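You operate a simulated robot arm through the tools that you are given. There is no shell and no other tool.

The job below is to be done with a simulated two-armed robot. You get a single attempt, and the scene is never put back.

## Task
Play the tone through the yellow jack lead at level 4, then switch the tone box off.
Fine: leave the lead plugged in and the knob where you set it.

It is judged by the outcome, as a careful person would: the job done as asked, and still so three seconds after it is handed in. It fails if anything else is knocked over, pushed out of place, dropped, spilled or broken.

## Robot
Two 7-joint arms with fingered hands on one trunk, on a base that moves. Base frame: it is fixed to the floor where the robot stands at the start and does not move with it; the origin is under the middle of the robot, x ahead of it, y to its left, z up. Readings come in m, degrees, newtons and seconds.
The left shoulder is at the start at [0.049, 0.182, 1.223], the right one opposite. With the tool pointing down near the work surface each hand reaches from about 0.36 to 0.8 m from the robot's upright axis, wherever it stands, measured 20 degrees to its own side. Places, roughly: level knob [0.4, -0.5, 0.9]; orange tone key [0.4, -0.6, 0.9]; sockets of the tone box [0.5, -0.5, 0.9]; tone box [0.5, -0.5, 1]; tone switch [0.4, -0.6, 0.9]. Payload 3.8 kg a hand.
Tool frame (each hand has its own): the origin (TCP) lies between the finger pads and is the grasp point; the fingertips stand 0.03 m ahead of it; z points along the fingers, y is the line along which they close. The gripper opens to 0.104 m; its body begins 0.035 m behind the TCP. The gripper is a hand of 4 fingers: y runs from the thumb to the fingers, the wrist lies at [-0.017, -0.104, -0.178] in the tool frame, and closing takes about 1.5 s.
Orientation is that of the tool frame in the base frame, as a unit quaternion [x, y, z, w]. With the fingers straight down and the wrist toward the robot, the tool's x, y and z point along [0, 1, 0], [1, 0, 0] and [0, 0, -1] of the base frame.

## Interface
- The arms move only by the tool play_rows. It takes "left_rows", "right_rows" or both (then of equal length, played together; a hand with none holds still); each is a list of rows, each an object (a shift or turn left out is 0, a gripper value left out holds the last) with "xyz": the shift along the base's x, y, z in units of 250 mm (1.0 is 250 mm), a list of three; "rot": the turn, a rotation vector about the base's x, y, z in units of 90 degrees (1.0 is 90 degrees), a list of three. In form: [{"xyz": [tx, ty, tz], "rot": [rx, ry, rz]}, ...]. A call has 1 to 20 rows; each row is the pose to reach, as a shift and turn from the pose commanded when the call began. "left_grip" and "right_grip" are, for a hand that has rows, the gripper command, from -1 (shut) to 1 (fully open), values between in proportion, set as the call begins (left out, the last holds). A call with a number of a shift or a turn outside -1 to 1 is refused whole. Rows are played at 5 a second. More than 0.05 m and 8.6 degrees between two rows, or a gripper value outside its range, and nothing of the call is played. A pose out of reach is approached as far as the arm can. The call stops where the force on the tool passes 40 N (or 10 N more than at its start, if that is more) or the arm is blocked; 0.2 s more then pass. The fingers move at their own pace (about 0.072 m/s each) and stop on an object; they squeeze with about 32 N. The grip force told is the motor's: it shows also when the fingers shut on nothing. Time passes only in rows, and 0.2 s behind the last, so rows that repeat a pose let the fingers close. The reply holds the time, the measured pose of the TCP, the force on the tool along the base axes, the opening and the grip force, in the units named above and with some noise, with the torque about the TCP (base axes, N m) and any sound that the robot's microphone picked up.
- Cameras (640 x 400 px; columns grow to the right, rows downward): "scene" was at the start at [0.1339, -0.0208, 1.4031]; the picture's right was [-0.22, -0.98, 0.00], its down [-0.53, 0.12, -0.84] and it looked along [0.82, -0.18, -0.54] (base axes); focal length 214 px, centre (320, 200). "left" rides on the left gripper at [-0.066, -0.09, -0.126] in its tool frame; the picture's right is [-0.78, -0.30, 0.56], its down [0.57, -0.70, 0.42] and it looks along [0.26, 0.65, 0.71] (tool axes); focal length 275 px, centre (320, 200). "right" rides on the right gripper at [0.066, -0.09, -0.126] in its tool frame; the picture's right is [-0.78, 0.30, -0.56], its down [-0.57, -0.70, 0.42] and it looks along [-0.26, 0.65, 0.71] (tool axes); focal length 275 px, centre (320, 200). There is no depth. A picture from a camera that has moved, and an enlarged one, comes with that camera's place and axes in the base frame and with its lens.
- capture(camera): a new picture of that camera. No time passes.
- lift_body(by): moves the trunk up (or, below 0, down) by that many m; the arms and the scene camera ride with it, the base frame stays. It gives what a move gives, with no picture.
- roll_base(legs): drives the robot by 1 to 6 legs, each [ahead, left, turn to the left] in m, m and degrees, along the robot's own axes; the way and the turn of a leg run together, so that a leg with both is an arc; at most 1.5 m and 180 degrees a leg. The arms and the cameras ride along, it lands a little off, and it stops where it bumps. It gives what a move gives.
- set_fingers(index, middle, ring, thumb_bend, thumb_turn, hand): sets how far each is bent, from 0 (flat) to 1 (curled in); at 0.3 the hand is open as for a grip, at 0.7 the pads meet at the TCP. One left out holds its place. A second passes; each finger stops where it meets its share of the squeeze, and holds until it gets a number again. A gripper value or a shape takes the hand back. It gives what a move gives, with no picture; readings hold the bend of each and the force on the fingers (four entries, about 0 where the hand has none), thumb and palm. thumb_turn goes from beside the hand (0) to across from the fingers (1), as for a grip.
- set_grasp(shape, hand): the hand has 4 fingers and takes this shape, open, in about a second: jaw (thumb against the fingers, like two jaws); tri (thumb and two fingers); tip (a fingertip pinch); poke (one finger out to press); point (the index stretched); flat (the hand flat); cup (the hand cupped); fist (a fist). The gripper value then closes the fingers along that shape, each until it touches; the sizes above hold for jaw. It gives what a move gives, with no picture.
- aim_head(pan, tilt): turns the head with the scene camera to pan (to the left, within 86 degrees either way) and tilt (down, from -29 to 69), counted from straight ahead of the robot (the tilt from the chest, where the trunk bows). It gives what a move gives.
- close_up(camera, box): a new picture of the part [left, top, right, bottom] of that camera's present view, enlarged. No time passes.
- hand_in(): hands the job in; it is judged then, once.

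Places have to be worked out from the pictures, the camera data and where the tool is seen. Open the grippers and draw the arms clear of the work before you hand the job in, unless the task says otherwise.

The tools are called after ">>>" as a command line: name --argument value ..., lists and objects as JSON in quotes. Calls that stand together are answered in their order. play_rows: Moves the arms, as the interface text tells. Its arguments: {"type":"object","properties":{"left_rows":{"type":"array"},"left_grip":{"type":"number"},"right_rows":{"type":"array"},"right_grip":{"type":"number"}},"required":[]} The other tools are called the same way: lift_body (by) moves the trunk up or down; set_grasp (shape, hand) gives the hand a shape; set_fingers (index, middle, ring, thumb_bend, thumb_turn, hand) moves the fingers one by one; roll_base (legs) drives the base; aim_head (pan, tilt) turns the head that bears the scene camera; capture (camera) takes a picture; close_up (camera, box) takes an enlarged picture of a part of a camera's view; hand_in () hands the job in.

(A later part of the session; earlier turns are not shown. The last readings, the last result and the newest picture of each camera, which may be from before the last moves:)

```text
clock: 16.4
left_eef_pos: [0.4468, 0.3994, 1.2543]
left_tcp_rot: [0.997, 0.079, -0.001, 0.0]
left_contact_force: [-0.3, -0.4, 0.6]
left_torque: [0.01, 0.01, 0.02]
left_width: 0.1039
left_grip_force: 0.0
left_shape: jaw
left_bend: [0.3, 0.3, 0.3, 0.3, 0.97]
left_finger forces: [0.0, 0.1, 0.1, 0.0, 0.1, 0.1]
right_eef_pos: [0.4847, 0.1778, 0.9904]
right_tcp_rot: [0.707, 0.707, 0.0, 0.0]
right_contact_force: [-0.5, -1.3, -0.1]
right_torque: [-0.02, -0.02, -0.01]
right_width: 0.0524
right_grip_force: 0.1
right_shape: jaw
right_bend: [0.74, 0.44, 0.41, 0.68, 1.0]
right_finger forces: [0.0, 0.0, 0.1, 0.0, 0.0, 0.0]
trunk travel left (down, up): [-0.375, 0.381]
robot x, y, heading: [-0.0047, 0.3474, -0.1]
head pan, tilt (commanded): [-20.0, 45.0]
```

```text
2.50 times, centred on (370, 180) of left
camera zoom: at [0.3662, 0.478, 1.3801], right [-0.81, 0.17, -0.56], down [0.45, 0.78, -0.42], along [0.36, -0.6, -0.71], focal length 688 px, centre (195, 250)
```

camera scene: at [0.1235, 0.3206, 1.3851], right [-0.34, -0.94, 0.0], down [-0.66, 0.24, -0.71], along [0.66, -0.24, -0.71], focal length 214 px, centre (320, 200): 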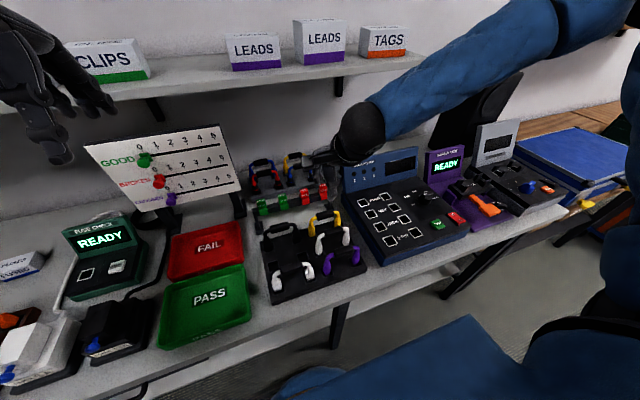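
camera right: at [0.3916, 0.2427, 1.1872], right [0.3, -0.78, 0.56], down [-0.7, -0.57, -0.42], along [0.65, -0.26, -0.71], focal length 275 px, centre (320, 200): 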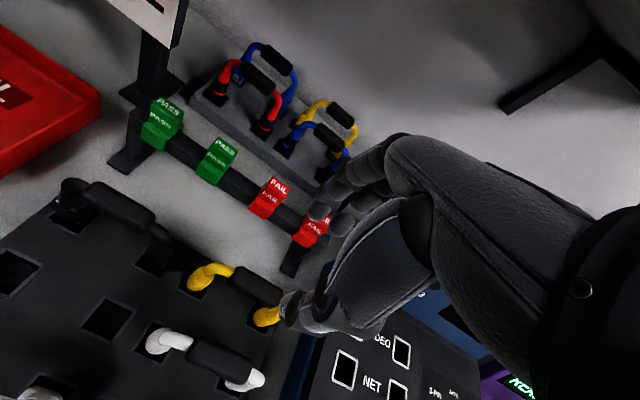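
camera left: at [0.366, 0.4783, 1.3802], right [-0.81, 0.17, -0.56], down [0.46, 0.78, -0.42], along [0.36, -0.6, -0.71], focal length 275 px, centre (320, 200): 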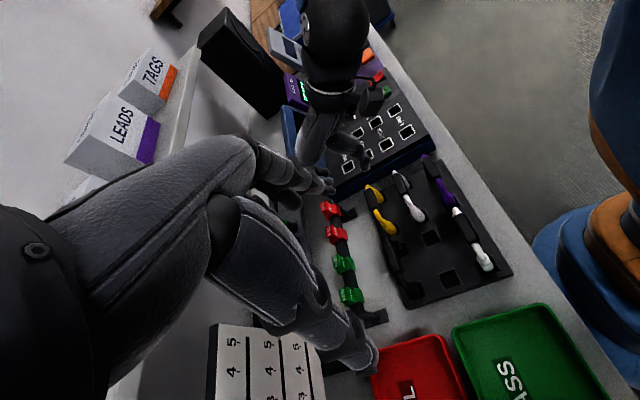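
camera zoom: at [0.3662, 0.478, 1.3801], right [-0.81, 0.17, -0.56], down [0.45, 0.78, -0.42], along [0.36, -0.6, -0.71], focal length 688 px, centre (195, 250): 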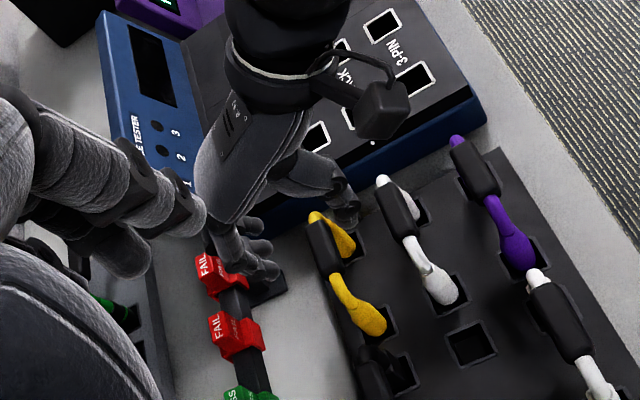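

Thumb tip (x≈0.447) and fingertips (x≈0.518) straddle the yellow handle (x≈0.478) with the clip bar well behind. I lower the last 40 mm to z≈0.950.

>>> play_rows --right_rows '[{"xyz": [0, 0, -0.04]}, {"xyz": [0, 0, -0.08]}, {"xyz": [0, 0, -0.12]}, {"xyz": [0, 0, -0.16]}]'

>>> close_up --camera "scene" --box '[270, 150, 370, 260]'

>>> close_up --camera "right" --box '[180, 150, 380, 390]'

>>> close_up --camera "left" --box '[280, 100, 460, 260]'

```text
clock: 17.4
left_eef_pos: [0.4472, 0.4, 1.2546]
left_tcp_rot: [0.997, 0.08, 0.0, 0.0]
left_contact_force: [0.1, -0.6, -0.1]
left_torque: [0.0, -0.01, -0.02]
left_width: 0.1036
left_grip_force: 0.0
left_shape: jaw
left_bend: [0.3, 0.3, 0.3, 0.3, 0.97]
left_finger forces: [0.0, 0.0, 0.0, 0.0, 0.1, 0.0]
right_eef_pos: [0.4858, 0.1767, 0.9511]
right_tcp_rot: [0.707, 0.707, 0.001, 0.001]
right_contact_force: [0.0, -0.4, 0.2]
right_torque: [-0.01, -0.03, -0.06]
right_width: 0.0525
right_grip_force: 0.1
right_shape: jaw
right_bend: [0.74, 0.44, 0.41, 0.68, 1.0]
right_finger forces: [0.1, 0.1, 0.1, 0.1, 0.0, 0.0]
trunk travel left (down, up): [-0.375, 0.381]
robot x, y, heading: [0.001, 0.3484, 0.1]
head pan, tilt (commanded): [-20.0, 45.0]
```

```text
3.64 times, centred on (320, 205) of scene
camera zoom: at [0.1234, 0.3205, 1.3851], right [-0.34, -0.94, 0.0], down [-0.66, 0.24, -0.71], along [0.66, -0.24, -0.71], focal length 780 px, centre (320, 182)
```

zoom: 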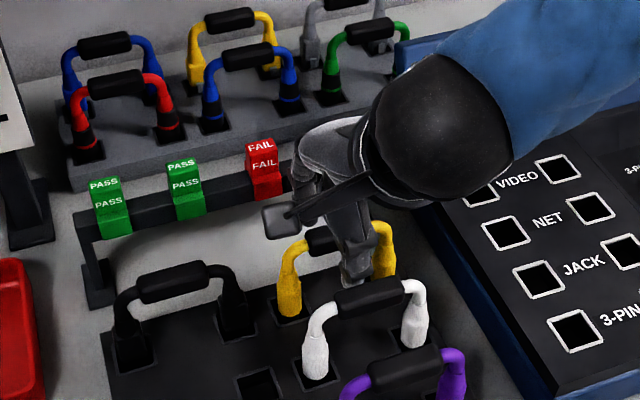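

```text
1.67 times, centred on (280, 270) of right
camera zoom: at [0.3948, 0.2429, 1.0776], right [0.3, -0.78, 0.56], down [-0.7, -0.57, -0.43], along [0.65, -0.26, -0.71], focal length 459 px, centre (387, 83)
```

zoom: 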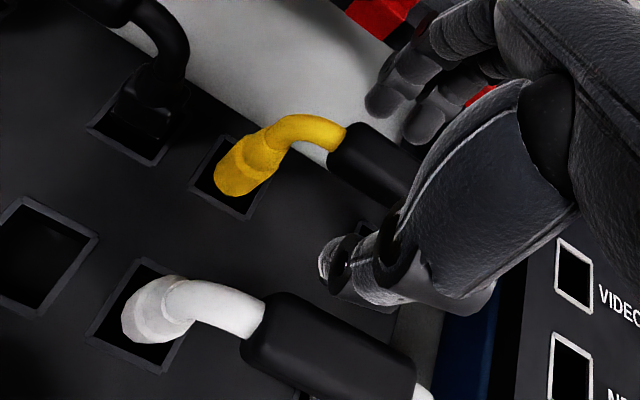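

```text
2.50 times, centred on (370, 180) of left
camera zoom: at [0.366, 0.4781, 1.3802], right [-0.81, 0.17, -0.56], down [0.45, 0.78, -0.42], along [0.36, -0.6, -0.71], focal length 688 px, centre (195, 250)
```

zoom: 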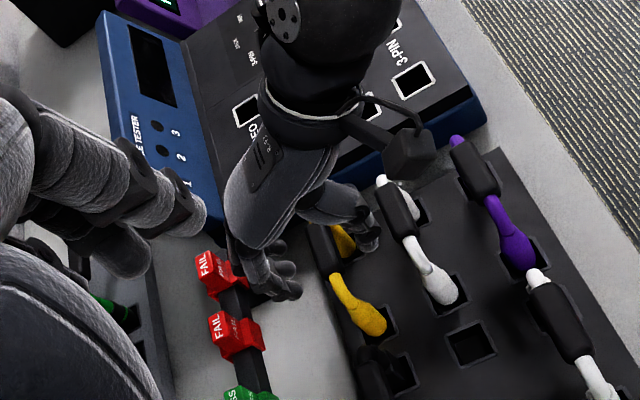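

The hand straddles the handle with no contact force. I narrow to about 40 mm and then shift 5 mm back to centre on the handle before closing, so the tray isn't pushed.

>>> play_rows --right_rows '[{"xyz": [0, 0, 0]}, {"xyz": [0, 0, 0]}, {"xyz": [0, 0, 0]}, {"xyz": [-0.01, 0.004, 0]}, {"xyz": [-0.022, 0.004, 0]}, {"xyz": [-0.022, 0.004, 0]}]' --right_grip -0.23

>>> close_up --camera "right" --box '[180, 150, 380, 390]'

>>> close_up --camera "left" --box '[320, 140, 420, 240]'

```text
clock: 18.8
left_eef_pos: [0.4459, 0.4002, 1.2542]
left_tcp_rot: [0.997, 0.08, 0.0, 0.0]
left_contact_force: [0.8, -0.1, -0.8]
left_torque: [-0.01, 0.0, -0.02]
left_width: 0.1035
left_grip_force: 0.0
left_shape: jaw
left_bend: [0.3, 0.3, 0.3, 0.3, 0.97]
left_finger forces: [0.0, 0.0, 0.0, 0.0, 0.0, 0.0]
right_eef_pos: [0.478, 0.1786, 0.9513]
right_tcp_rot: [0.706, 0.708, 0.001, 0.0]
right_contact_force: [0.3, 0.7, -0.7]
right_torque: [0.0, 0.02, 0.0]
right_width: 0.0407
right_grip_force: 0.1
right_shape: jaw
right_bend: [0.74, 0.49, 0.46, 0.72, 1.0]
right_finger forces: [0.0, 0.0, 0.1, 0.0, 0.0, 0.0]
trunk travel left (down, up): [-0.375, 0.381]
robot x, y, heading: [0.0014, 0.3507, 0.1]
head pan, tilt (commanded): [-20.0, 45.0]
```

```text
1.67 times, centred on (280, 270) of right
camera zoom: at [0.3889, 0.2435, 1.0774], right [0.3, -0.78, 0.56], down [-0.7, -0.57, -0.42], along [0.65, -0.26, -0.71], focal length 459 px, centre (387, 83)
```

zoom: 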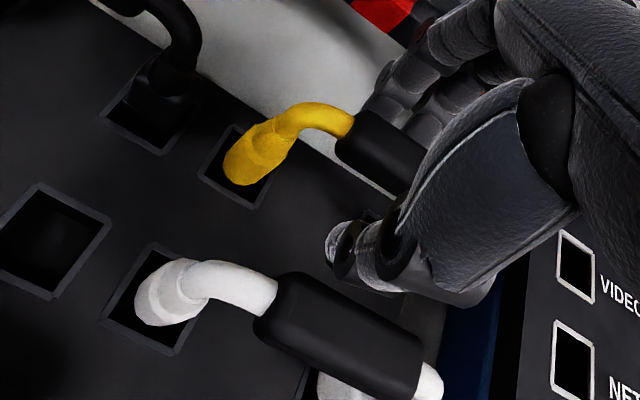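

```text
4.00 times, centred on (370, 190) of left
camera zoom: at [0.3659, 0.4781, 1.3802], right [-0.81, 0.17, -0.56], down [0.45, 0.78, -0.42], along [0.36, -0.6, -0.71], focal length 1101 px, centre (120, 240)
```

zoom: 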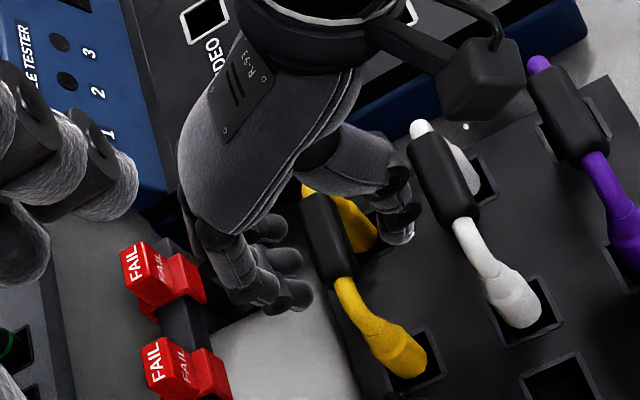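

The side view shows the yellow handle between the three fingertips and the thumb, clear of the white lead. Now I close the grip and wait.

>>> play_rows --right_rows '[{"xyz": [0, 0, 0]}, {"xyz": [0, 0, 0]}, {"xyz": [0, 0, 0]}, {"xyz": [0, 0, 0]}, {"xyz": [0, 0, 0]}, {"xyz": [0, 0, 0]}, {"xyz": [0, 0, 0]}, {"xyz": [0, 0, 0]}]' --right_grip -1

>>> close_up --camera "right" --box '[180, 150, 380, 390]'

>>> close_up --camera "left" --box '[320, 140, 420, 240]'

```text
clock: 20.6
left_eef_pos: [0.447, 0.3989, 1.2556]
left_tcp_rot: [0.997, 0.078, 0.0, 0.001]
left_contact_force: [-0.2, 0.4, 0.0]
left_torque: [0.01, -0.04, 0.02]
left_width: 0.1035
left_grip_force: 0.0
left_shape: jaw
left_bend: [0.3, 0.3, 0.3, 0.3, 0.97]
left_finger forces: [0.0, 0.0, 0.1, 0.0, 0.0, 0.0]
right_eef_pos: [0.4797, 0.1782, 0.9511]
right_tcp_rot: [0.707, 0.707, 0.0, 0.0]
right_contact_force: [0.6, -1.9, -3.0]
right_torque: [-0.05, -0.02, 0.12]
right_width: 0.0114
right_grip_force: 31.8
right_shape: jaw
right_bend: [0.73, 0.71, 0.7, 0.77, 1.0]
right_finger forces: [13.3, 4.2, 4.7, 0.0, 24.2, 0.0]
trunk travel left (down, up): [-0.375, 0.381]
robot x, y, heading: [0.001, 0.3496, 0.1]
head pan, tilt (commanded): [-20.0, 45.0]
```

```text
1.67 times, centred on (280, 270) of right
camera zoom: at [0.3892, 0.2433, 1.0773], right [0.3, -0.78, 0.56], down [-0.7, -0.57, -0.42], along [0.65, -0.26, -0.71], focal length 459 px, centre (387, 83)
```

zoom: 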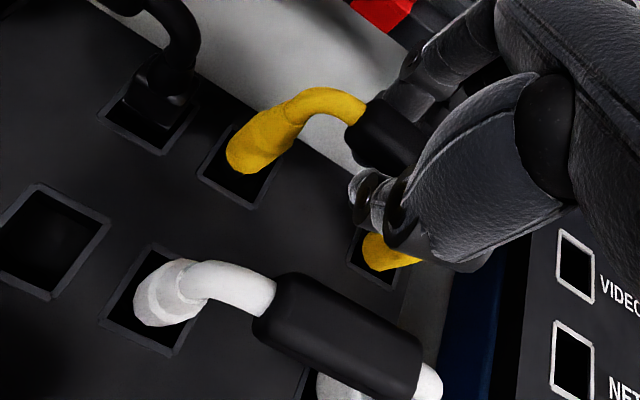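

```text
4.00 times, centred on (370, 190) of left
camera zoom: at [0.3662, 0.4779, 1.3801], right [-0.81, 0.17, -0.56], down [0.45, 0.78, -0.42], along [0.36, -0.6, -0.71], focal length 1101 px, centre (120, 240)
```

zoom: 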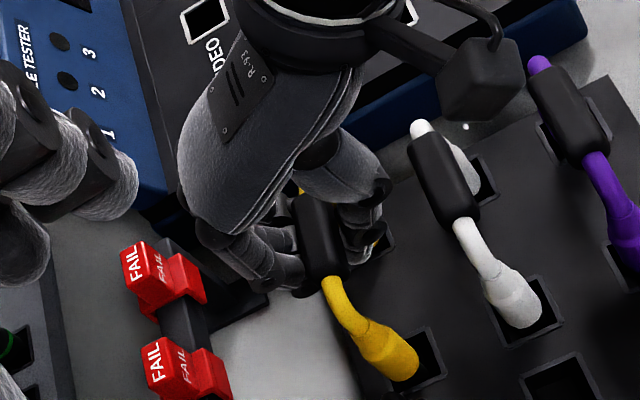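

The handle is gripped (32 N, all fingers and thumb loaded). I lift straight up gently and check that the lead comes free.

>>> play_rows --right_rows '[{"xyz": [0, 0, 0.03]}, {"xyz": [0, 0, 0.06]}, {"xyz": [0, 0, 0.1]}, {"xyz": [0, 0, 0.14]}, {"xyz": [0, 0, 0.18]}, {"xyz": [0, 0, 0.22]}]'

>>> close_up --camera "left" --box '[300, 100, 440, 240]'

>>> close_up --camera "scene" --box '[270, 150, 390, 270]'

```text
clock: 22.0
left_eef_pos: [0.4468, 0.3996, 1.2554]
left_tcp_rot: [0.997, 0.079, 0.0, 0.001]
left_contact_force: [-0.1, -0.1, -0.7]
left_torque: [0.07, -0.01, 0.0]
left_width: 0.1036
left_grip_force: 0.0
left_shape: jaw
left_bend: [0.3, 0.3, 0.3, 0.3, 0.97]
left_finger forces: [0.0, 0.0, 0.1, 0.0, 0.0, 0.0]
right_eef_pos: [0.478, 0.1785, 1.0074]
right_tcp_rot: [0.707, 0.707, 0.001, 0.0]
right_contact_force: [0.1, 0.0, -1.2]
right_torque: [0.0, 0.02, -0.02]
right_width: 0.0123
right_grip_force: 32.3
right_shape: jaw
right_bend: [0.73, 0.71, 0.71, 0.78, 1.0]
right_finger forces: [14.2, 5.3, 3.7, 0.0, 20.9, 0.1]
trunk travel left (down, up): [-0.375, 0.381]
robot x, y, heading: [0.001, 0.349, -0.3]
head pan, tilt (commanded): [-20.0, 45.0]
```

```text
2.86 times, centred on (370, 170) of left
camera zoom: at [0.3658, 0.4782, 1.3803], right [-0.81, 0.17, -0.56], down [0.45, 0.78, -0.42], along [0.36, -0.6, -0.71], focal length 786 px, centre (177, 286)
```

zoom: 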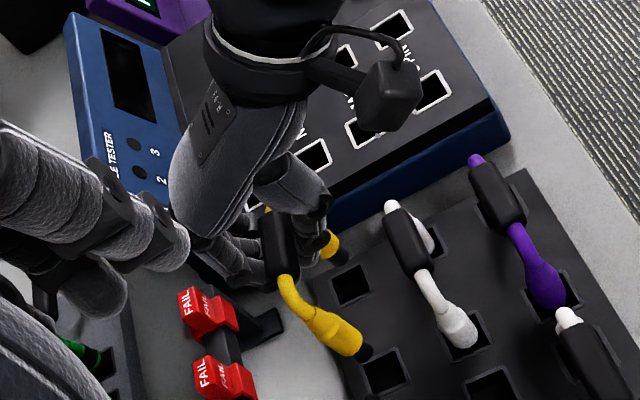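

```text
3.33 times, centred on (330, 210) of scene
camera zoom: at [0.1232, 0.3207, 1.3851], right [-0.34, -0.94, 0.0], down [-0.66, 0.24, -0.71], along [0.66, -0.24, -0.71], focal length 715 px, centre (287, 167)
```

zoom: 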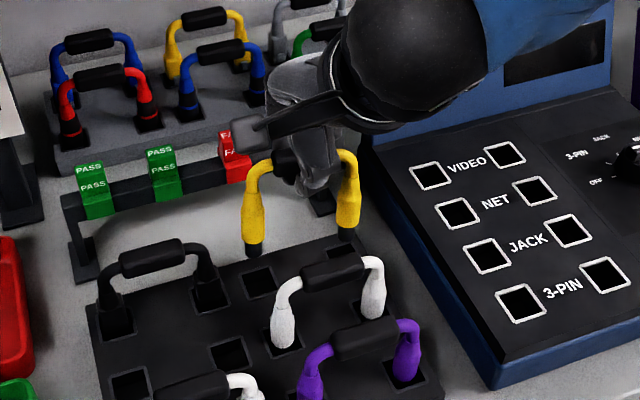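

The lead came out cleanly with short round black tips, confirming a jack lead. I lift on to z≈1.13 and then drive 0.62 m to the right toward the tone box.

>>> play_rows --right_rows '[{"xyz": [0, 0, 0.08]}, {"xyz": [-0.02, 0, 0.16]}, {"xyz": [-0.06, 0, 0.26]}, {"xyz": [-0.1, 0, 0.36]}, {"xyz": [-0.14, 0, 0.44]}, {"xyz": [-0.16, 0, 0.5]}]'

>>> roll_base --legs '[[0, -0.62, 0]]'

>>> capture --camera "scene"

>>> capture --camera "left"

>>> capture --camera "right"

```text
clock: 23.4
left_eef_pos: [0.447, 0.4002, 1.2541]
left_tcp_rot: [0.997, 0.079, 0.0, 0.0]
left_contact_force: [-0.3, 0.5, -0.3]
left_torque: [-0.05, 0.0, -0.01]
left_width: 0.1038
left_grip_force: 0.0
left_shape: jaw
left_bend: [0.3, 0.3, 0.3, 0.3, 0.97]
left_finger forces: [0.1, 0.0, 0.0, 0.0, 0.0, 0.0]
right_eef_pos: [0.4383, 0.1792, 1.1325]
right_tcp_rot: [0.706, 0.708, 0.0, -0.001]
right_contact_force: [-1.0, -0.4, -1.0]
right_torque: [0.01, 0.01, 0.01]
right_width: 0.0123
right_grip_force: 32.1
right_shape: jaw
right_bend: [0.73, 0.71, 0.71, 0.79, 1.0]
right_finger forces: [14.8, 5.7, 3.5, 0.1, 19.5, 0.0]
trunk travel left (down, up): [-0.375, 0.381]
robot x, y, heading: [-0.0015, 0.3519, 0.0]
head pan, tilt (commanded): [-20.0, 45.0]
```

```text
clock: 26.9
left_eef_pos: [0.449, -0.2162, 1.2559]
left_tcp_rot: [0.997, 0.082, 0.0, 0.0]
left_contact_force: [0.4, 0.3, -0.6]
left_torque: [-0.05, 0.0, -0.04]
left_width: 0.1037
left_grip_force: 0.2
left_shape: jaw
left_bend: [0.3, 0.3, 0.3, 0.3, 0.97]
left_finger forces: [0.1, 0.1, 0.0, 0.0, 0.0, 0.0]
right_eef_pos: [0.4405, -0.4386, 1.1318]
right_tcp_rot: [0.705, 0.709, 0.001, -0.001]
right_contact_force: [0.2, 0.1, -1.7]
right_torque: [-0.01, -0.05, -0.01]
right_width: 0.012
right_grip_force: 32.0
right_shape: jaw
right_bend: [0.73, 0.71, 0.71, 0.79, 1.0]
right_finger forces: [14.7, 5.6, 3.4, 0.0, 19.7, 0.0]
trunk travel left (down, up): [-0.375, 0.381]
robot x, y, heading: [0.0042, -0.2662, 0.2]
head pan, tilt (commanded): [-20.0, 45.0]
```

```text
taken
camera scene: at [0.1251, -0.2971, 1.3851], right [-0.34, -0.94, 0.0], down [-0.67, 0.24, -0.71], along [0.67, -0.24, -0.71], focal length 214 px, centre (320, 200)
```

scene: 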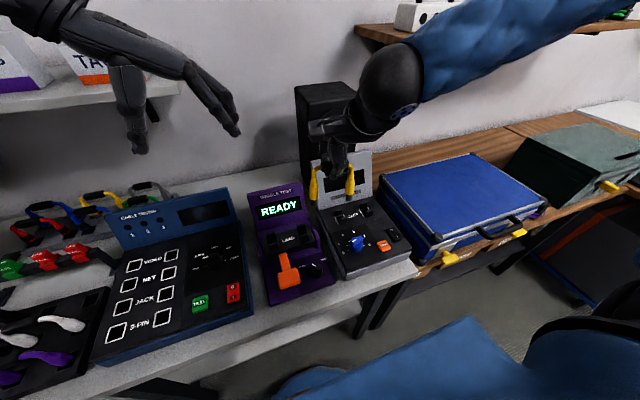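

```text
taken
camera left: at [0.3671, -0.1386, 1.3803], right [-0.81, 0.17, -0.56], down [0.45, 0.79, -0.42], along [0.37, -0.6, -0.71], focal length 275 px, centre (320, 200)
```

left: 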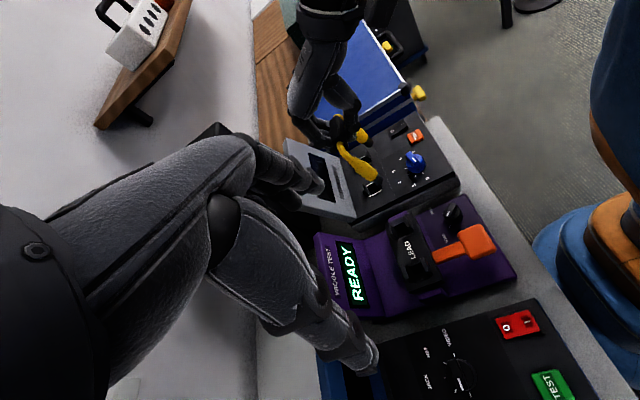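

```text
taken
camera right: at [0.3513, -0.3736, 1.2583], right [0.3, -0.78, 0.56], down [-0.7, -0.58, -0.42], along [0.65, -0.26, -0.71], focal length 275 px, centre (320, 200)
```

right: 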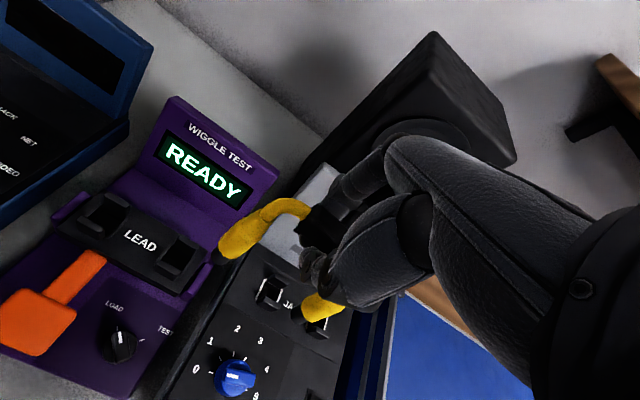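

We're at robot y≈−0.27 with the lead still held. I zoom on the tone box from all three cameras to locate the sockets and see their shape.

>>> close_up --camera "scene" --box '[300, 140, 420, 290]'

>>> close_up --camera "left" --box '[290, 80, 470, 220]'

>>> close_up --camera "right" --box '[160, 180, 400, 400]'

```text
2.67 times, centred on (360, 215) of scene
camera zoom: at [0.1251, -0.2971, 1.3851], right [-0.34, -0.94, 0.0], down [-0.67, 0.24, -0.71], along [0.67, -0.24, -0.71], focal length 572 px, centre (213, 160)
```

zoom: 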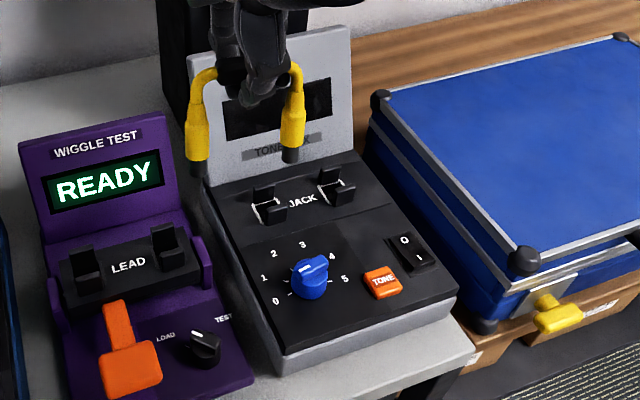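

```text
2.86 times, centred on (380, 150) of left
camera zoom: at [0.3671, -0.1386, 1.3803], right [-0.81, 0.17, -0.56], down [0.45, 0.79, -0.42], along [0.37, -0.6, -0.71], focal length 786 px, centre (149, 343)
```

zoom: 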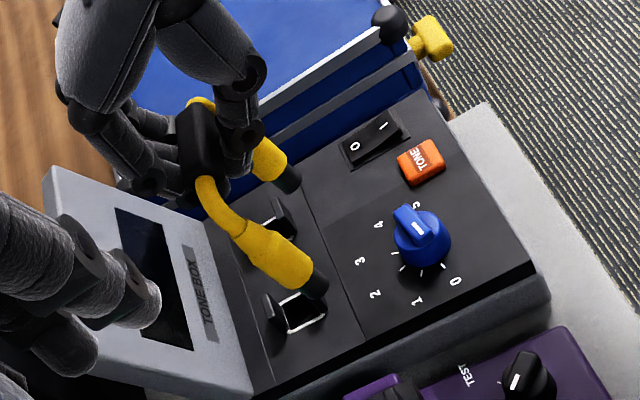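

```text
1.82 times, centred on (280, 290) of right
camera zoom: at [0.3513, -0.3736, 1.2583], right [0.3, -0.78, 0.56], down [-0.7, -0.58, -0.42], along [0.65, -0.26, -0.71], focal length 500 px, centre (393, 36)
```

zoom: 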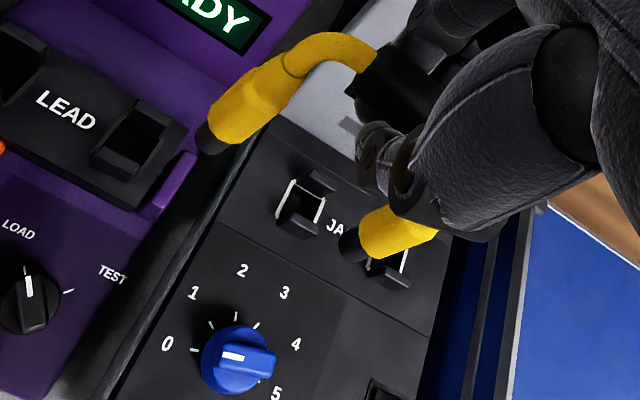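

Sockets sit near [0.478, −0.486, 0.913] and [0.477, −0.566, 0.913]; each has small fences front and back. The lead looks slightly tilted in the grip, so I zoom in to measure it.

>>> close_up --camera "left" --box '[325, 100, 405, 200]'

>>> close_up --camera "scene" --box '[305, 140, 385, 240]'

>>> close_up --camera "right" --box '[200, 180, 360, 340]'

```text
4.00 times, centred on (365, 150) of left
camera zoom: at [0.3671, -0.1386, 1.3803], right [-0.81, 0.17, -0.56], down [0.45, 0.79, -0.42], along [0.37, -0.6, -0.71], focal length 1101 px, centre (140, 400)
```

zoom: 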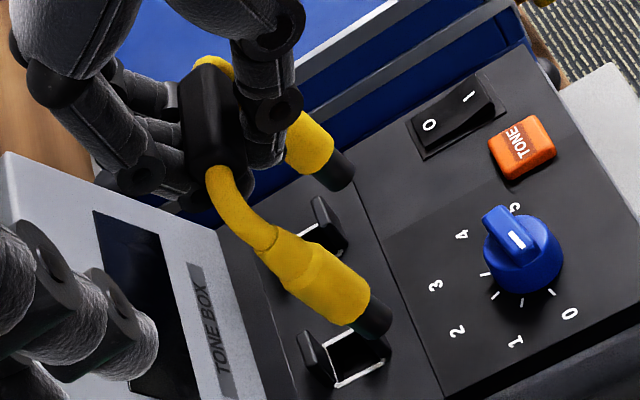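

```text
4.00 times, centred on (345, 190) of scene
camera zoom: at [0.1251, -0.2971, 1.3851], right [-0.34, -0.94, 0.0], down [-0.67, 0.24, -0.71], along [0.67, -0.24, -0.71], focal length 858 px, centre (220, 240)
```

zoom: 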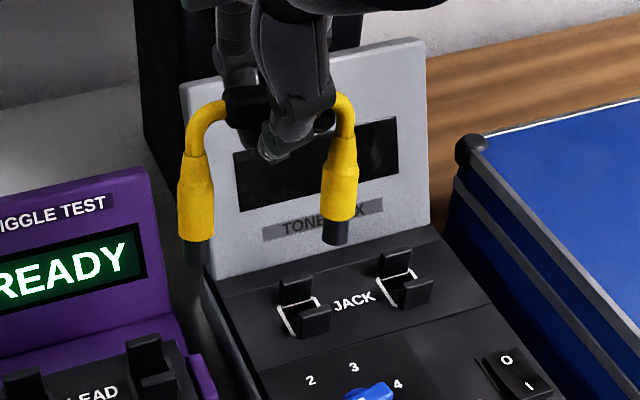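

```text
2.50 times, centred on (280, 260) of right
camera zoom: at [0.3513, -0.3736, 1.2583], right [0.3, -0.78, 0.56], down [-0.7, -0.58, -0.42], along [0.65, -0.26, -0.71], focal length 688 px, centre (420, 50)
```

zoom: 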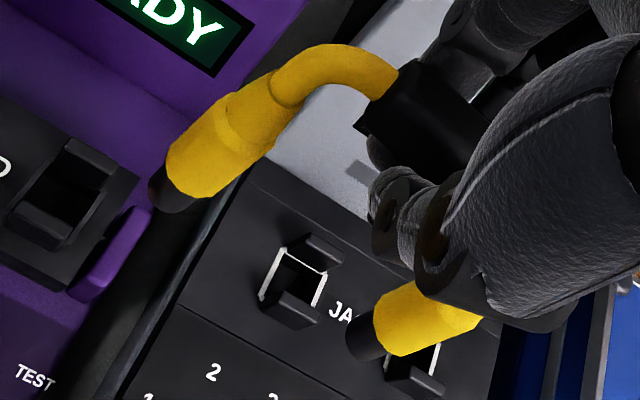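

The lead hangs tilted in the grip: tips about 11° toward the robot, ~4° sideways, ~3.5° yawed. I turn the hand to make the plugs vertical and square to the sockets, then re-measure.

>>> play_rows --right_rows '[{"xyz": [0, 0, 0], "rot": [-0.011, -0.03, 0.01]}, {"xyz": [0, 0, 0], "rot": [-0.022, -0.06, 0.02]}, {"xyz": [0, 0, 0], "rot": [-0.033, -0.09, 0.03]}, {"xyz": [0, 0, 0], "rot": [-0.044, -0.12, 0.039]}, {"xyz": [0, 0, 0], "rot": [-0.044, -0.12, 0.039]}]'

>>> close_up --camera "left" --box '[325, 90, 405, 200]'

>>> close_up --camera "scene" --box '[305, 140, 385, 240]'

>>> close_up --camera "right" --box '[200, 180, 360, 340]'

```text
clock: 28.1
left_eef_pos: [0.4479, -0.2163, 1.2542]
left_tcp_rot: [0.997, 0.082, 0.0, -0.001]
left_contact_force: [-0.3, 0.0, 0.4]
left_torque: [0.01, -0.04, -0.01]
left_width: 0.1039
left_grip_force: 0.0
left_shape: jaw
left_bend: [0.3, 0.3, 0.3, 0.3, 0.97]
left_finger forces: [0.0, 0.1, 0.0, 0.0, 0.0, 0.0]
right_eef_pos: [0.4418, -0.4384, 1.1321]
right_tcp_rot: [0.68, 0.726, 0.043, 0.091]
right_contact_force: [0.2, 0.0, 0.0]
right_torque: [-0.01, 0.0, 0.01]
right_width: 0.0114
right_grip_force: 32.1
right_shape: jaw
right_bend: [0.73, 0.72, 0.7, 0.8, 1.0]
right_finger forces: [6.2, 3.2, 2.5, 0.0, 18.9, 0.0]
trunk travel left (down, up): [-0.375, 0.381]
robot x, y, heading: [0.0048, -0.2693, 0.2]
head pan, tilt (commanded): [-20.0, 45.0]
```

```text
3.64 times, centred on (365, 145) of left
camera zoom: at [0.3671, -0.1379, 1.3802], right [-0.81, 0.17, -0.56], down [0.45, 0.78, -0.42], along [0.37, -0.6, -0.71], focal length 1001 px, centre (156, 400)
```

zoom: 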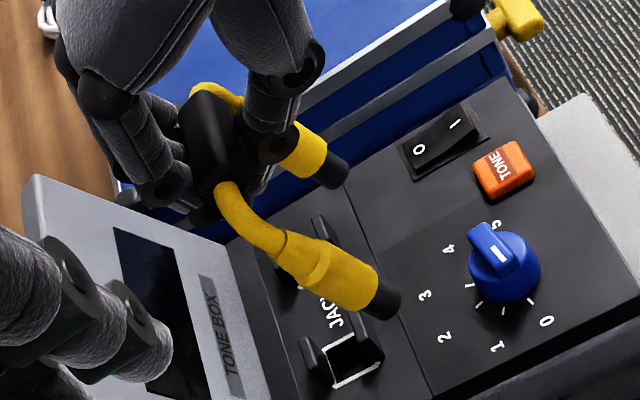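

```text
4.00 times, centred on (345, 190) of scene
camera zoom: at [0.1251, -0.2964, 1.3851], right [-0.34, -0.94, 0.0], down [-0.67, 0.24, -0.71], along [0.67, -0.24, -0.71], focal length 858 px, centre (220, 240)
```

zoom: 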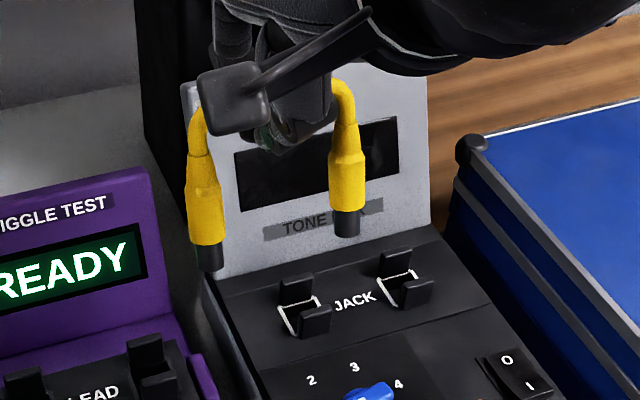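

```text
2.50 times, centred on (280, 260) of right
camera zoom: at [0.3257, -0.3712, 1.2343], right [0.23, -0.72, 0.66], down [-0.57, -0.65, -0.5], along [0.79, -0.26, -0.56], focal length 688 px, centre (420, 50)
```

zoom: 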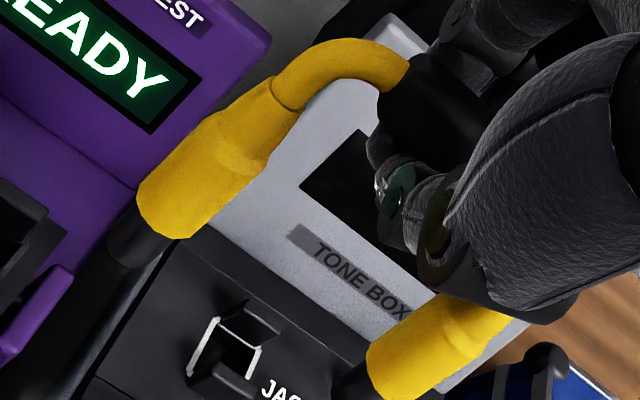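

After the turn the lead is square in yaw and roll, but it pivoted about the handle in the grip (tips now near x 0.4185, ~15° toward me). I hold still for a second to see whether it keeps creeping.

>>> play_rows --right_rows '[{"xyz": [0, 0, 0]}, {"xyz": [0, 0, 0]}, {"xyz": [0, 0, 0]}, {"xyz": [0, 0, 0]}, {"xyz": [0, 0, 0]}]'

>>> close_up --camera "left" --box '[325, 90, 405, 200]'

```text
clock: 29.3
left_eef_pos: [0.4483, -0.215, 1.255]
left_tcp_rot: [0.997, 0.081, 0.0, -0.001]
left_contact_force: [0.4, 0.3, 0.1]
left_torque: [0.0, 0.0, 0.02]
left_width: 0.1038
left_grip_force: 0.1
left_shape: jaw
left_bend: [0.3, 0.3, 0.3, 0.3, 0.97]
left_finger forces: [0.0, 0.0, 0.0, 0.0, 0.0, 0.1]
right_eef_pos: [0.4416, -0.4372, 1.131]
right_tcp_rot: [0.68, 0.726, 0.042, 0.091]
right_contact_force: [0.3, -0.5, -0.5]
right_torque: [0.03, 0.01, -0.02]
right_width: 0.0114
right_grip_force: 31.7
right_shape: jaw
right_bend: [0.73, 0.72, 0.7, 0.8, 1.0]
right_finger forces: [6.1, 3.2, 2.6, 0.0, 18.9, 0.1]
trunk travel left (down, up): [-0.375, 0.381]
robot x, y, heading: [-0.0026, -0.2702, 0.3]
head pan, tilt (commanded): [-20.0, 45.0]
```

```text
3.64 times, centred on (365, 145) of left
camera zoom: at [0.3671, -0.1379, 1.3802], right [-0.81, 0.17, -0.56], down [0.45, 0.78, -0.42], along [0.37, -0.6, -0.71], focal length 1001 px, centre (156, 400)
```

zoom: 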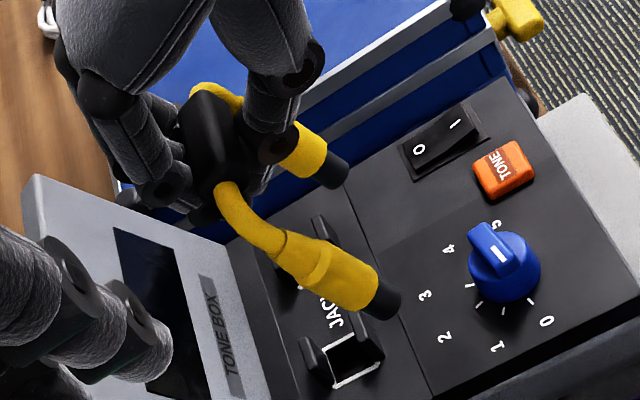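

No creep now. I turn another −10° about y and see if the lead follows the hand this time.

>>> play_rows --right_rows '[{"rot": [0, -0.03, 0]}, {"rot": [0, -0.06, 0]}, {"rot": [0, -0.09, 0]}, {"rot": [0, -0.11, 0]}, {"rot": [0, -0.11, 0]}]'

>>> close_up --camera "left" --box '[325, 90, 405, 200]'

>>> close_up --camera "scene" --box '[305, 140, 385, 240]'

```text
clock: 30.5
left_eef_pos: [0.4482, -0.2153, 1.2544]
left_tcp_rot: [0.997, 0.08, 0.0, -0.001]
left_contact_force: [-0.9, 0.3, 0.0]
left_torque: [-0.03, 0.01, -0.04]
left_width: 0.1035
left_grip_force: 0.1
left_shape: jaw
left_bend: [0.3, 0.3, 0.3, 0.3, 0.97]
left_finger forces: [0.1, 0.0, 0.2, 0.1, 0.0, 0.0]
right_eef_pos: [0.4482, -0.4359, 1.1327]
right_tcp_rot: [0.674, 0.716, 0.1, 0.152]
right_contact_force: [-0.2, 0.1, -0.5]
right_torque: [-0.02, -0.01, 0.0]
right_width: 0.0115
right_grip_force: 31.4
right_shape: jaw
right_bend: [0.73, 0.72, 0.7, 0.8, 1.0]
right_finger forces: [6.2, 3.2, 2.4, 0.0, 18.8, 0.2]
right hand out of reach, approached as far as the arm can: row 4, 5
trunk travel left (down, up): [-0.375, 0.381]
robot x, y, heading: [-0.0009, -0.2693, 0.5]
head pan, tilt (commanded): [-20.0, 45.0]
```

```text
3.64 times, centred on (365, 145) of left
camera zoom: at [0.3669, -0.1379, 1.3802], right [-0.81, 0.17, -0.56], down [0.45, 0.78, -0.42], along [0.37, -0.6, -0.71], focal length 1001 px, centre (156, 400)
```

zoom: 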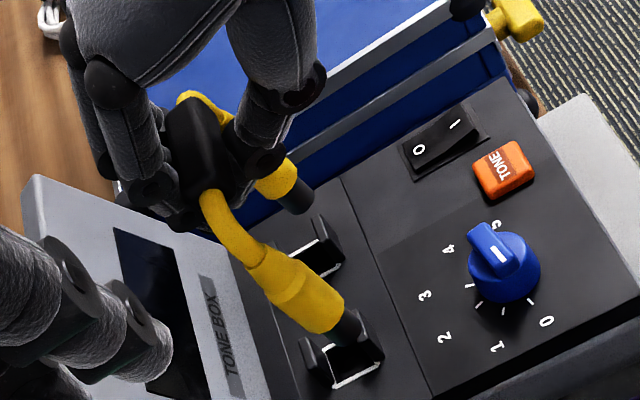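

```text
4.00 times, centred on (345, 190) of scene
camera zoom: at [0.1249, -0.2964, 1.3851], right [-0.34, -0.94, 0.0], down [-0.67, 0.24, -0.71], along [0.67, -0.24, -0.71], focal length 858 px, centre (220, 240)
```

zoom: 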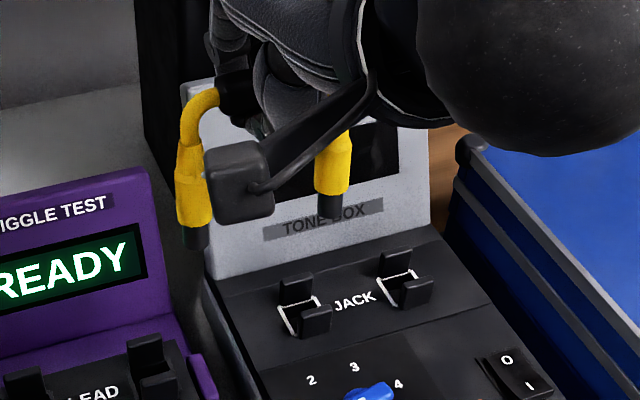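

This time the lead followed (about 6° tilt left), but the wrist is getting too close to the shoulder. I back the base off 0.12 m to gain room.

>>> roll_base --legs '[[-0.12, 0, -0.3]]'

>>> play_rows --right_rows '[{"xyz": [0.08, 0, 0], "rot": [0, -0.02, 0]}, {"xyz": [0.16, 0, 0], "rot": [0, -0.04, 0]}, {"xyz": [0.24, 0, 0], "rot": [0, -0.06, 0]}, {"xyz": [0.3, 0, 0], "rot": [0, -0.07, 0]}, {"xyz": [0.3, 0, 0], "rot": [0, -0.07, 0]}]'

>>> capture --camera "left"

>>> capture --camera "scene"

```text
clock: 31.8
left_eef_pos: [0.3277, -0.2189, 1.2546]
left_tcp_rot: [0.997, 0.079, 0.001, 0.001]
left_contact_force: [-0.4, -0.1, 0.5]
left_torque: [0.03, -0.02, 0.0]
left_width: 0.1038
left_grip_force: 0.0
left_shape: jaw
left_bend: [0.3, 0.3, 0.3, 0.3, 0.97]
left_finger forces: [0.0, 0.1, 0.1, 0.1, 0.0, 0.1]
right_eef_pos: [0.3247, -0.4394, 1.1334]
right_tcp_rot: [0.676, 0.714, 0.099, 0.153]
right_contact_force: [-0.6, -0.7, -1.6]
right_torque: [0.02, -0.01, 0.01]
right_width: 0.0114
right_grip_force: 32.0
right_shape: jaw
right_bend: [0.73, 0.72, 0.7, 0.8, 1.0]
right_finger forces: [6.1, 3.2, 2.4, 0.0, 18.9, 0.0]
trunk travel left (down, up): [-0.375, 0.381]
robot x, y, heading: [-0.1165, -0.2682, -0.0]
head pan, tilt (commanded): [-20.0, 45.0]
```

```text
clock: 33.0
left_eef_pos: [0.3291, -0.2183, 1.2543]
left_tcp_rot: [0.997, 0.079, 0.0, 0.001]
left_contact_force: [0.2, -0.5, -0.1]
left_torque: [0.02, 0.01, 0.01]
left_width: 0.1036
left_grip_force: 0.1
left_shape: jaw
left_bend: [0.3, 0.3, 0.3, 0.3, 0.97]
left_finger forces: [0.0, 0.0, 0.0, 0.0, 0.0, 0.0]
right_eef_pos: [0.4024, -0.4385, 1.1326]
right_tcp_rot: [0.669, 0.705, 0.137, 0.193]
right_contact_force: [0.1, 0.6, -1.2]
right_torque: [0.0, 0.02, -0.01]
right_width: 0.0111
right_grip_force: 32.3
right_shape: jaw
right_bend: [0.73, 0.72, 0.7, 0.8, 1.0]
right_finger forces: [5.9, 3.1, 2.4, 0.2, 18.9, 0.1]
trunk travel left (down, up): [-0.375, 0.381]
robot x, y, heading: [-0.1153, -0.2656, 0.1]
head pan, tilt (commanded): [-20.0, 45.0]
```

```text
taken
camera left: at [0.248, -0.1402, 1.3801], right [-0.81, 0.17, -0.56], down [0.46, 0.78, -0.42], along [0.36, -0.6, -0.71], focal length 275 px, centre (320, 200)
```

left: 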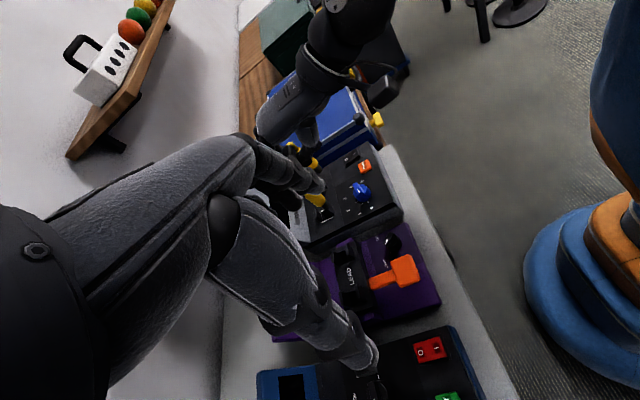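

```text
taken
camera scene: at [0.0051, -0.2973, 1.3851], right [-0.34, -0.94, 0.0], down [-0.66, 0.24, -0.71], along [0.66, -0.24, -0.71], focal length 214 px, centre (320, 200)
```

scene: 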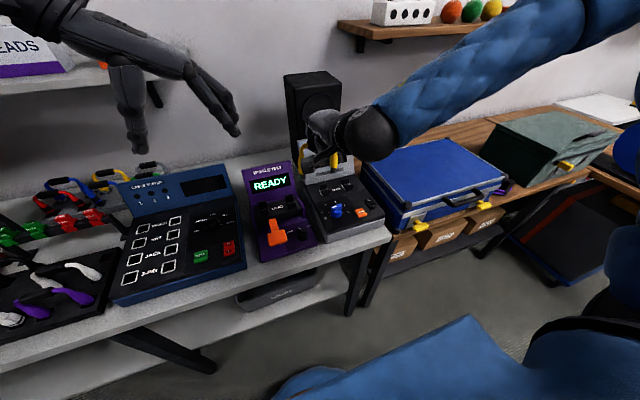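

The plug needs fine alignment, so I bring the left hand (camera) forward 0.12 m to its earlier viewpoint and the right hand 40 mm ahead, then re-measure.

>>> play_rows --left_rows '[{"xyz": [0.1, 0, 0]}, {"xyz": [0.2, 0, 0]}, {"xyz": [0.3, 0, 0]}, {"xyz": [0.4, 0, 0]}, {"xyz": [0.48, 0, 0]}, {"xyz": [0.48, 0, 0]}]' --right_rows '[{"xyz": [0.04, 0, 0]}, {"xyz": [0.08, 0, 0]}, {"xyz": [0.12, 0, 0]}, {"xyz": [0.16, 0, 0]}, {"xyz": [0.16, 0, 0]}, {"xyz": [0.16, 0, 0]}]'

>>> close_up --camera "left" --box '[310, 80, 410, 200]'

>>> close_up --camera "scene" --box '[285, 130, 385, 230]'

>>> close_up --camera "right" --box '[160, 150, 400, 400]'

```text
clock: 34.4
left_eef_pos: [0.4477, -0.2183, 1.2554]
left_tcp_rot: [0.997, 0.079, 0.001, 0.001]
left_contact_force: [0.2, 0.0, 0.6]
left_torque: [0.0, -0.07, 0.02]
left_width: 0.1037
left_grip_force: 0.0
left_shape: jaw
left_bend: [0.3, 0.3, 0.3, 0.3, 0.97]
left_finger forces: [0.1, 0.1, 0.1, 0.0, 0.0, 0.1]
right_eef_pos: [0.442, -0.4372, 1.1327]
right_tcp_rot: [0.669, 0.705, 0.137, 0.192]
right_contact_force: [-1.0, 0.0, -1.2]
right_torque: [-0.01, 0.01, 0.01]
right_width: 0.0113
right_grip_force: 31.2
right_shape: jaw
right_bend: [0.73, 0.72, 0.7, 0.8, 1.0]
right_finger forces: [5.9, 3.1, 2.4, 0.0, 18.8, 0.0]
trunk travel left (down, up): [-0.375, 0.381]
robot x, y, heading: [-0.117, -0.2682, -0.0]
head pan, tilt (commanded): [-20.0, 45.0]
```

```text
3.33 times, centred on (360, 140) of left
camera zoom: at [0.3681, -0.1399, 1.3804], right [-0.81, 0.17, -0.56], down [0.46, 0.78, -0.42], along [0.36, -0.6, -0.71], focal length 918 px, centre (187, 400)
```

zoom: 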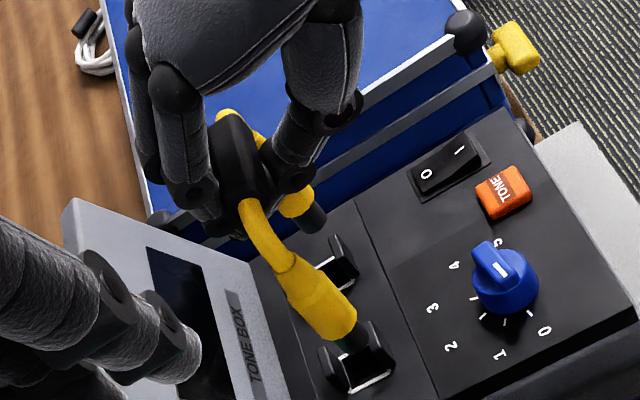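

```text
4.00 times, centred on (335, 180) of scene
camera zoom: at [0.0051, -0.2971, 1.3851], right [-0.34, -0.94, 0.0], down [-0.66, 0.24, -0.71], along [0.66, -0.24, -0.71], focal length 858 px, centre (260, 280)
```

zoom: 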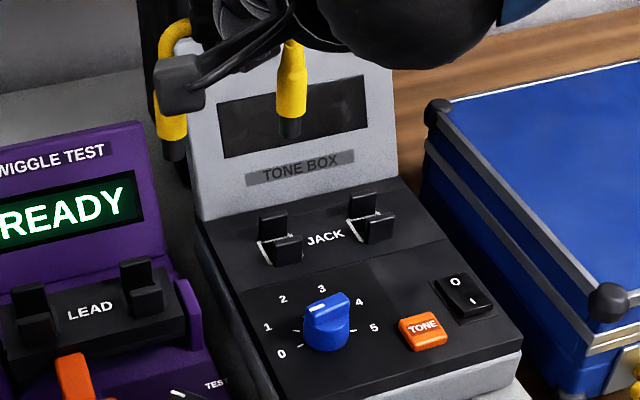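

```text
1.60 times, centred on (280, 275) of right
camera zoom: at [0.3028, -0.3711, 1.1995], right [0.04, -0.72, 0.7], down [-0.42, -0.64, -0.64], along [0.91, -0.27, -0.32], focal length 440 px, centre (384, 80)
```

zoom: 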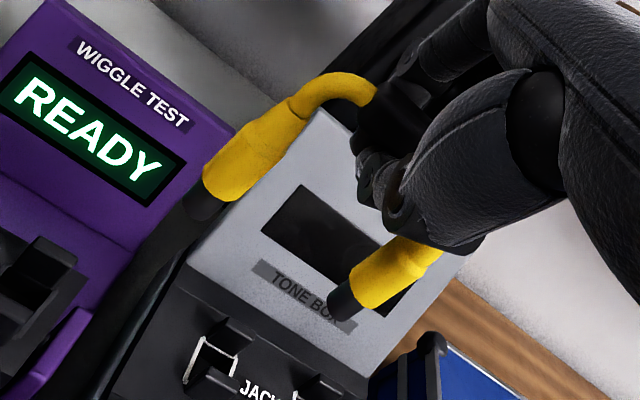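

Now both plug tips measure level and square: about [0.443, −0.3975, 1.0505] and [0.443, −0.478, 1.0505], plugs vertical. I zoom tightly on the sockets to fix their centres.

>>> close_up --camera "left" --box '[335, 145, 375, 205]'

>>> close_up --camera "scene" --box '[325, 170, 370, 200]'

>>> close_up --camera "right" --box '[220, 320, 340, 400]'

```text
6.67 times, centred on (355, 175) of left
camera zoom: at [0.3681, -0.1399, 1.3804], right [-0.81, 0.17, -0.56], down [0.46, 0.78, -0.42], along [0.36, -0.6, -0.71], focal length 1835 px, centre (87, 367)
```

zoom: 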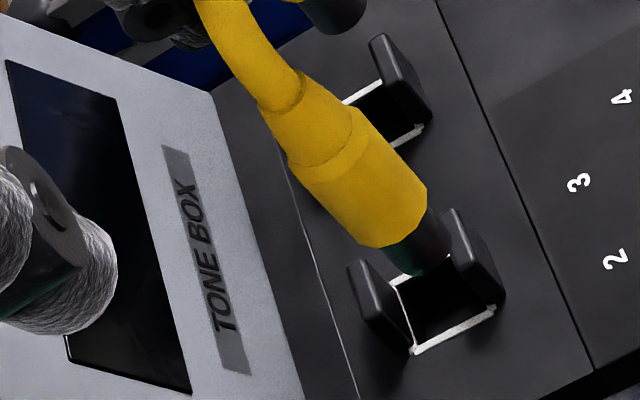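

```text
13.33 times, centred on (348, 185) of scene
camera zoom: at [0.0051, -0.2971, 1.3851], right [-0.34, -0.94, 0.0], down [-0.66, 0.24, -0.71], along [0.66, -0.24, -0.71], focal length 2860 px, centre (-47, 400)
```

zoom: 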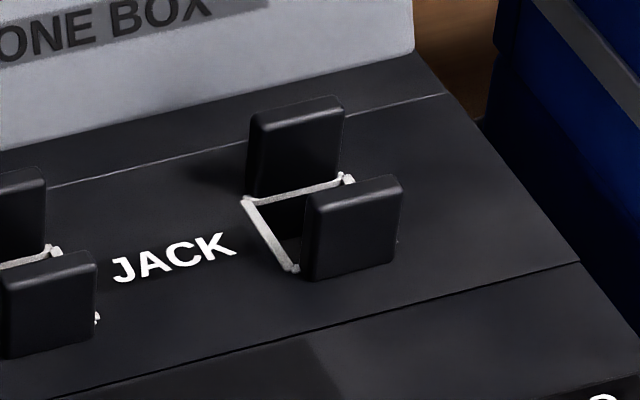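

```text
5.00 times, centred on (280, 360) of right
camera zoom: at [0.3028, -0.3711, 1.1995], right [0.04, -0.72, 0.7], down [-0.42, -0.64, -0.64], along [0.91, -0.27, -0.32], focal length 1376 px, centre (520, -600)
```

zoom: 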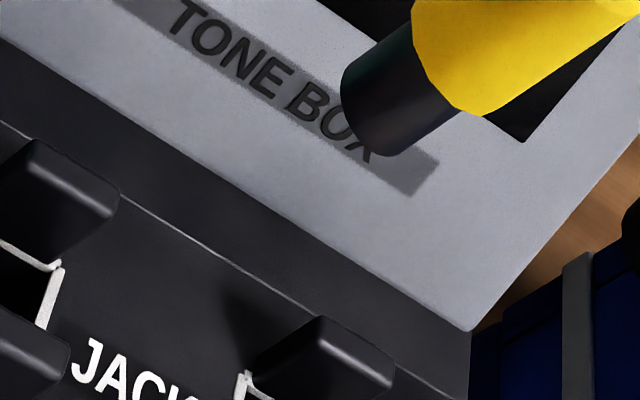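

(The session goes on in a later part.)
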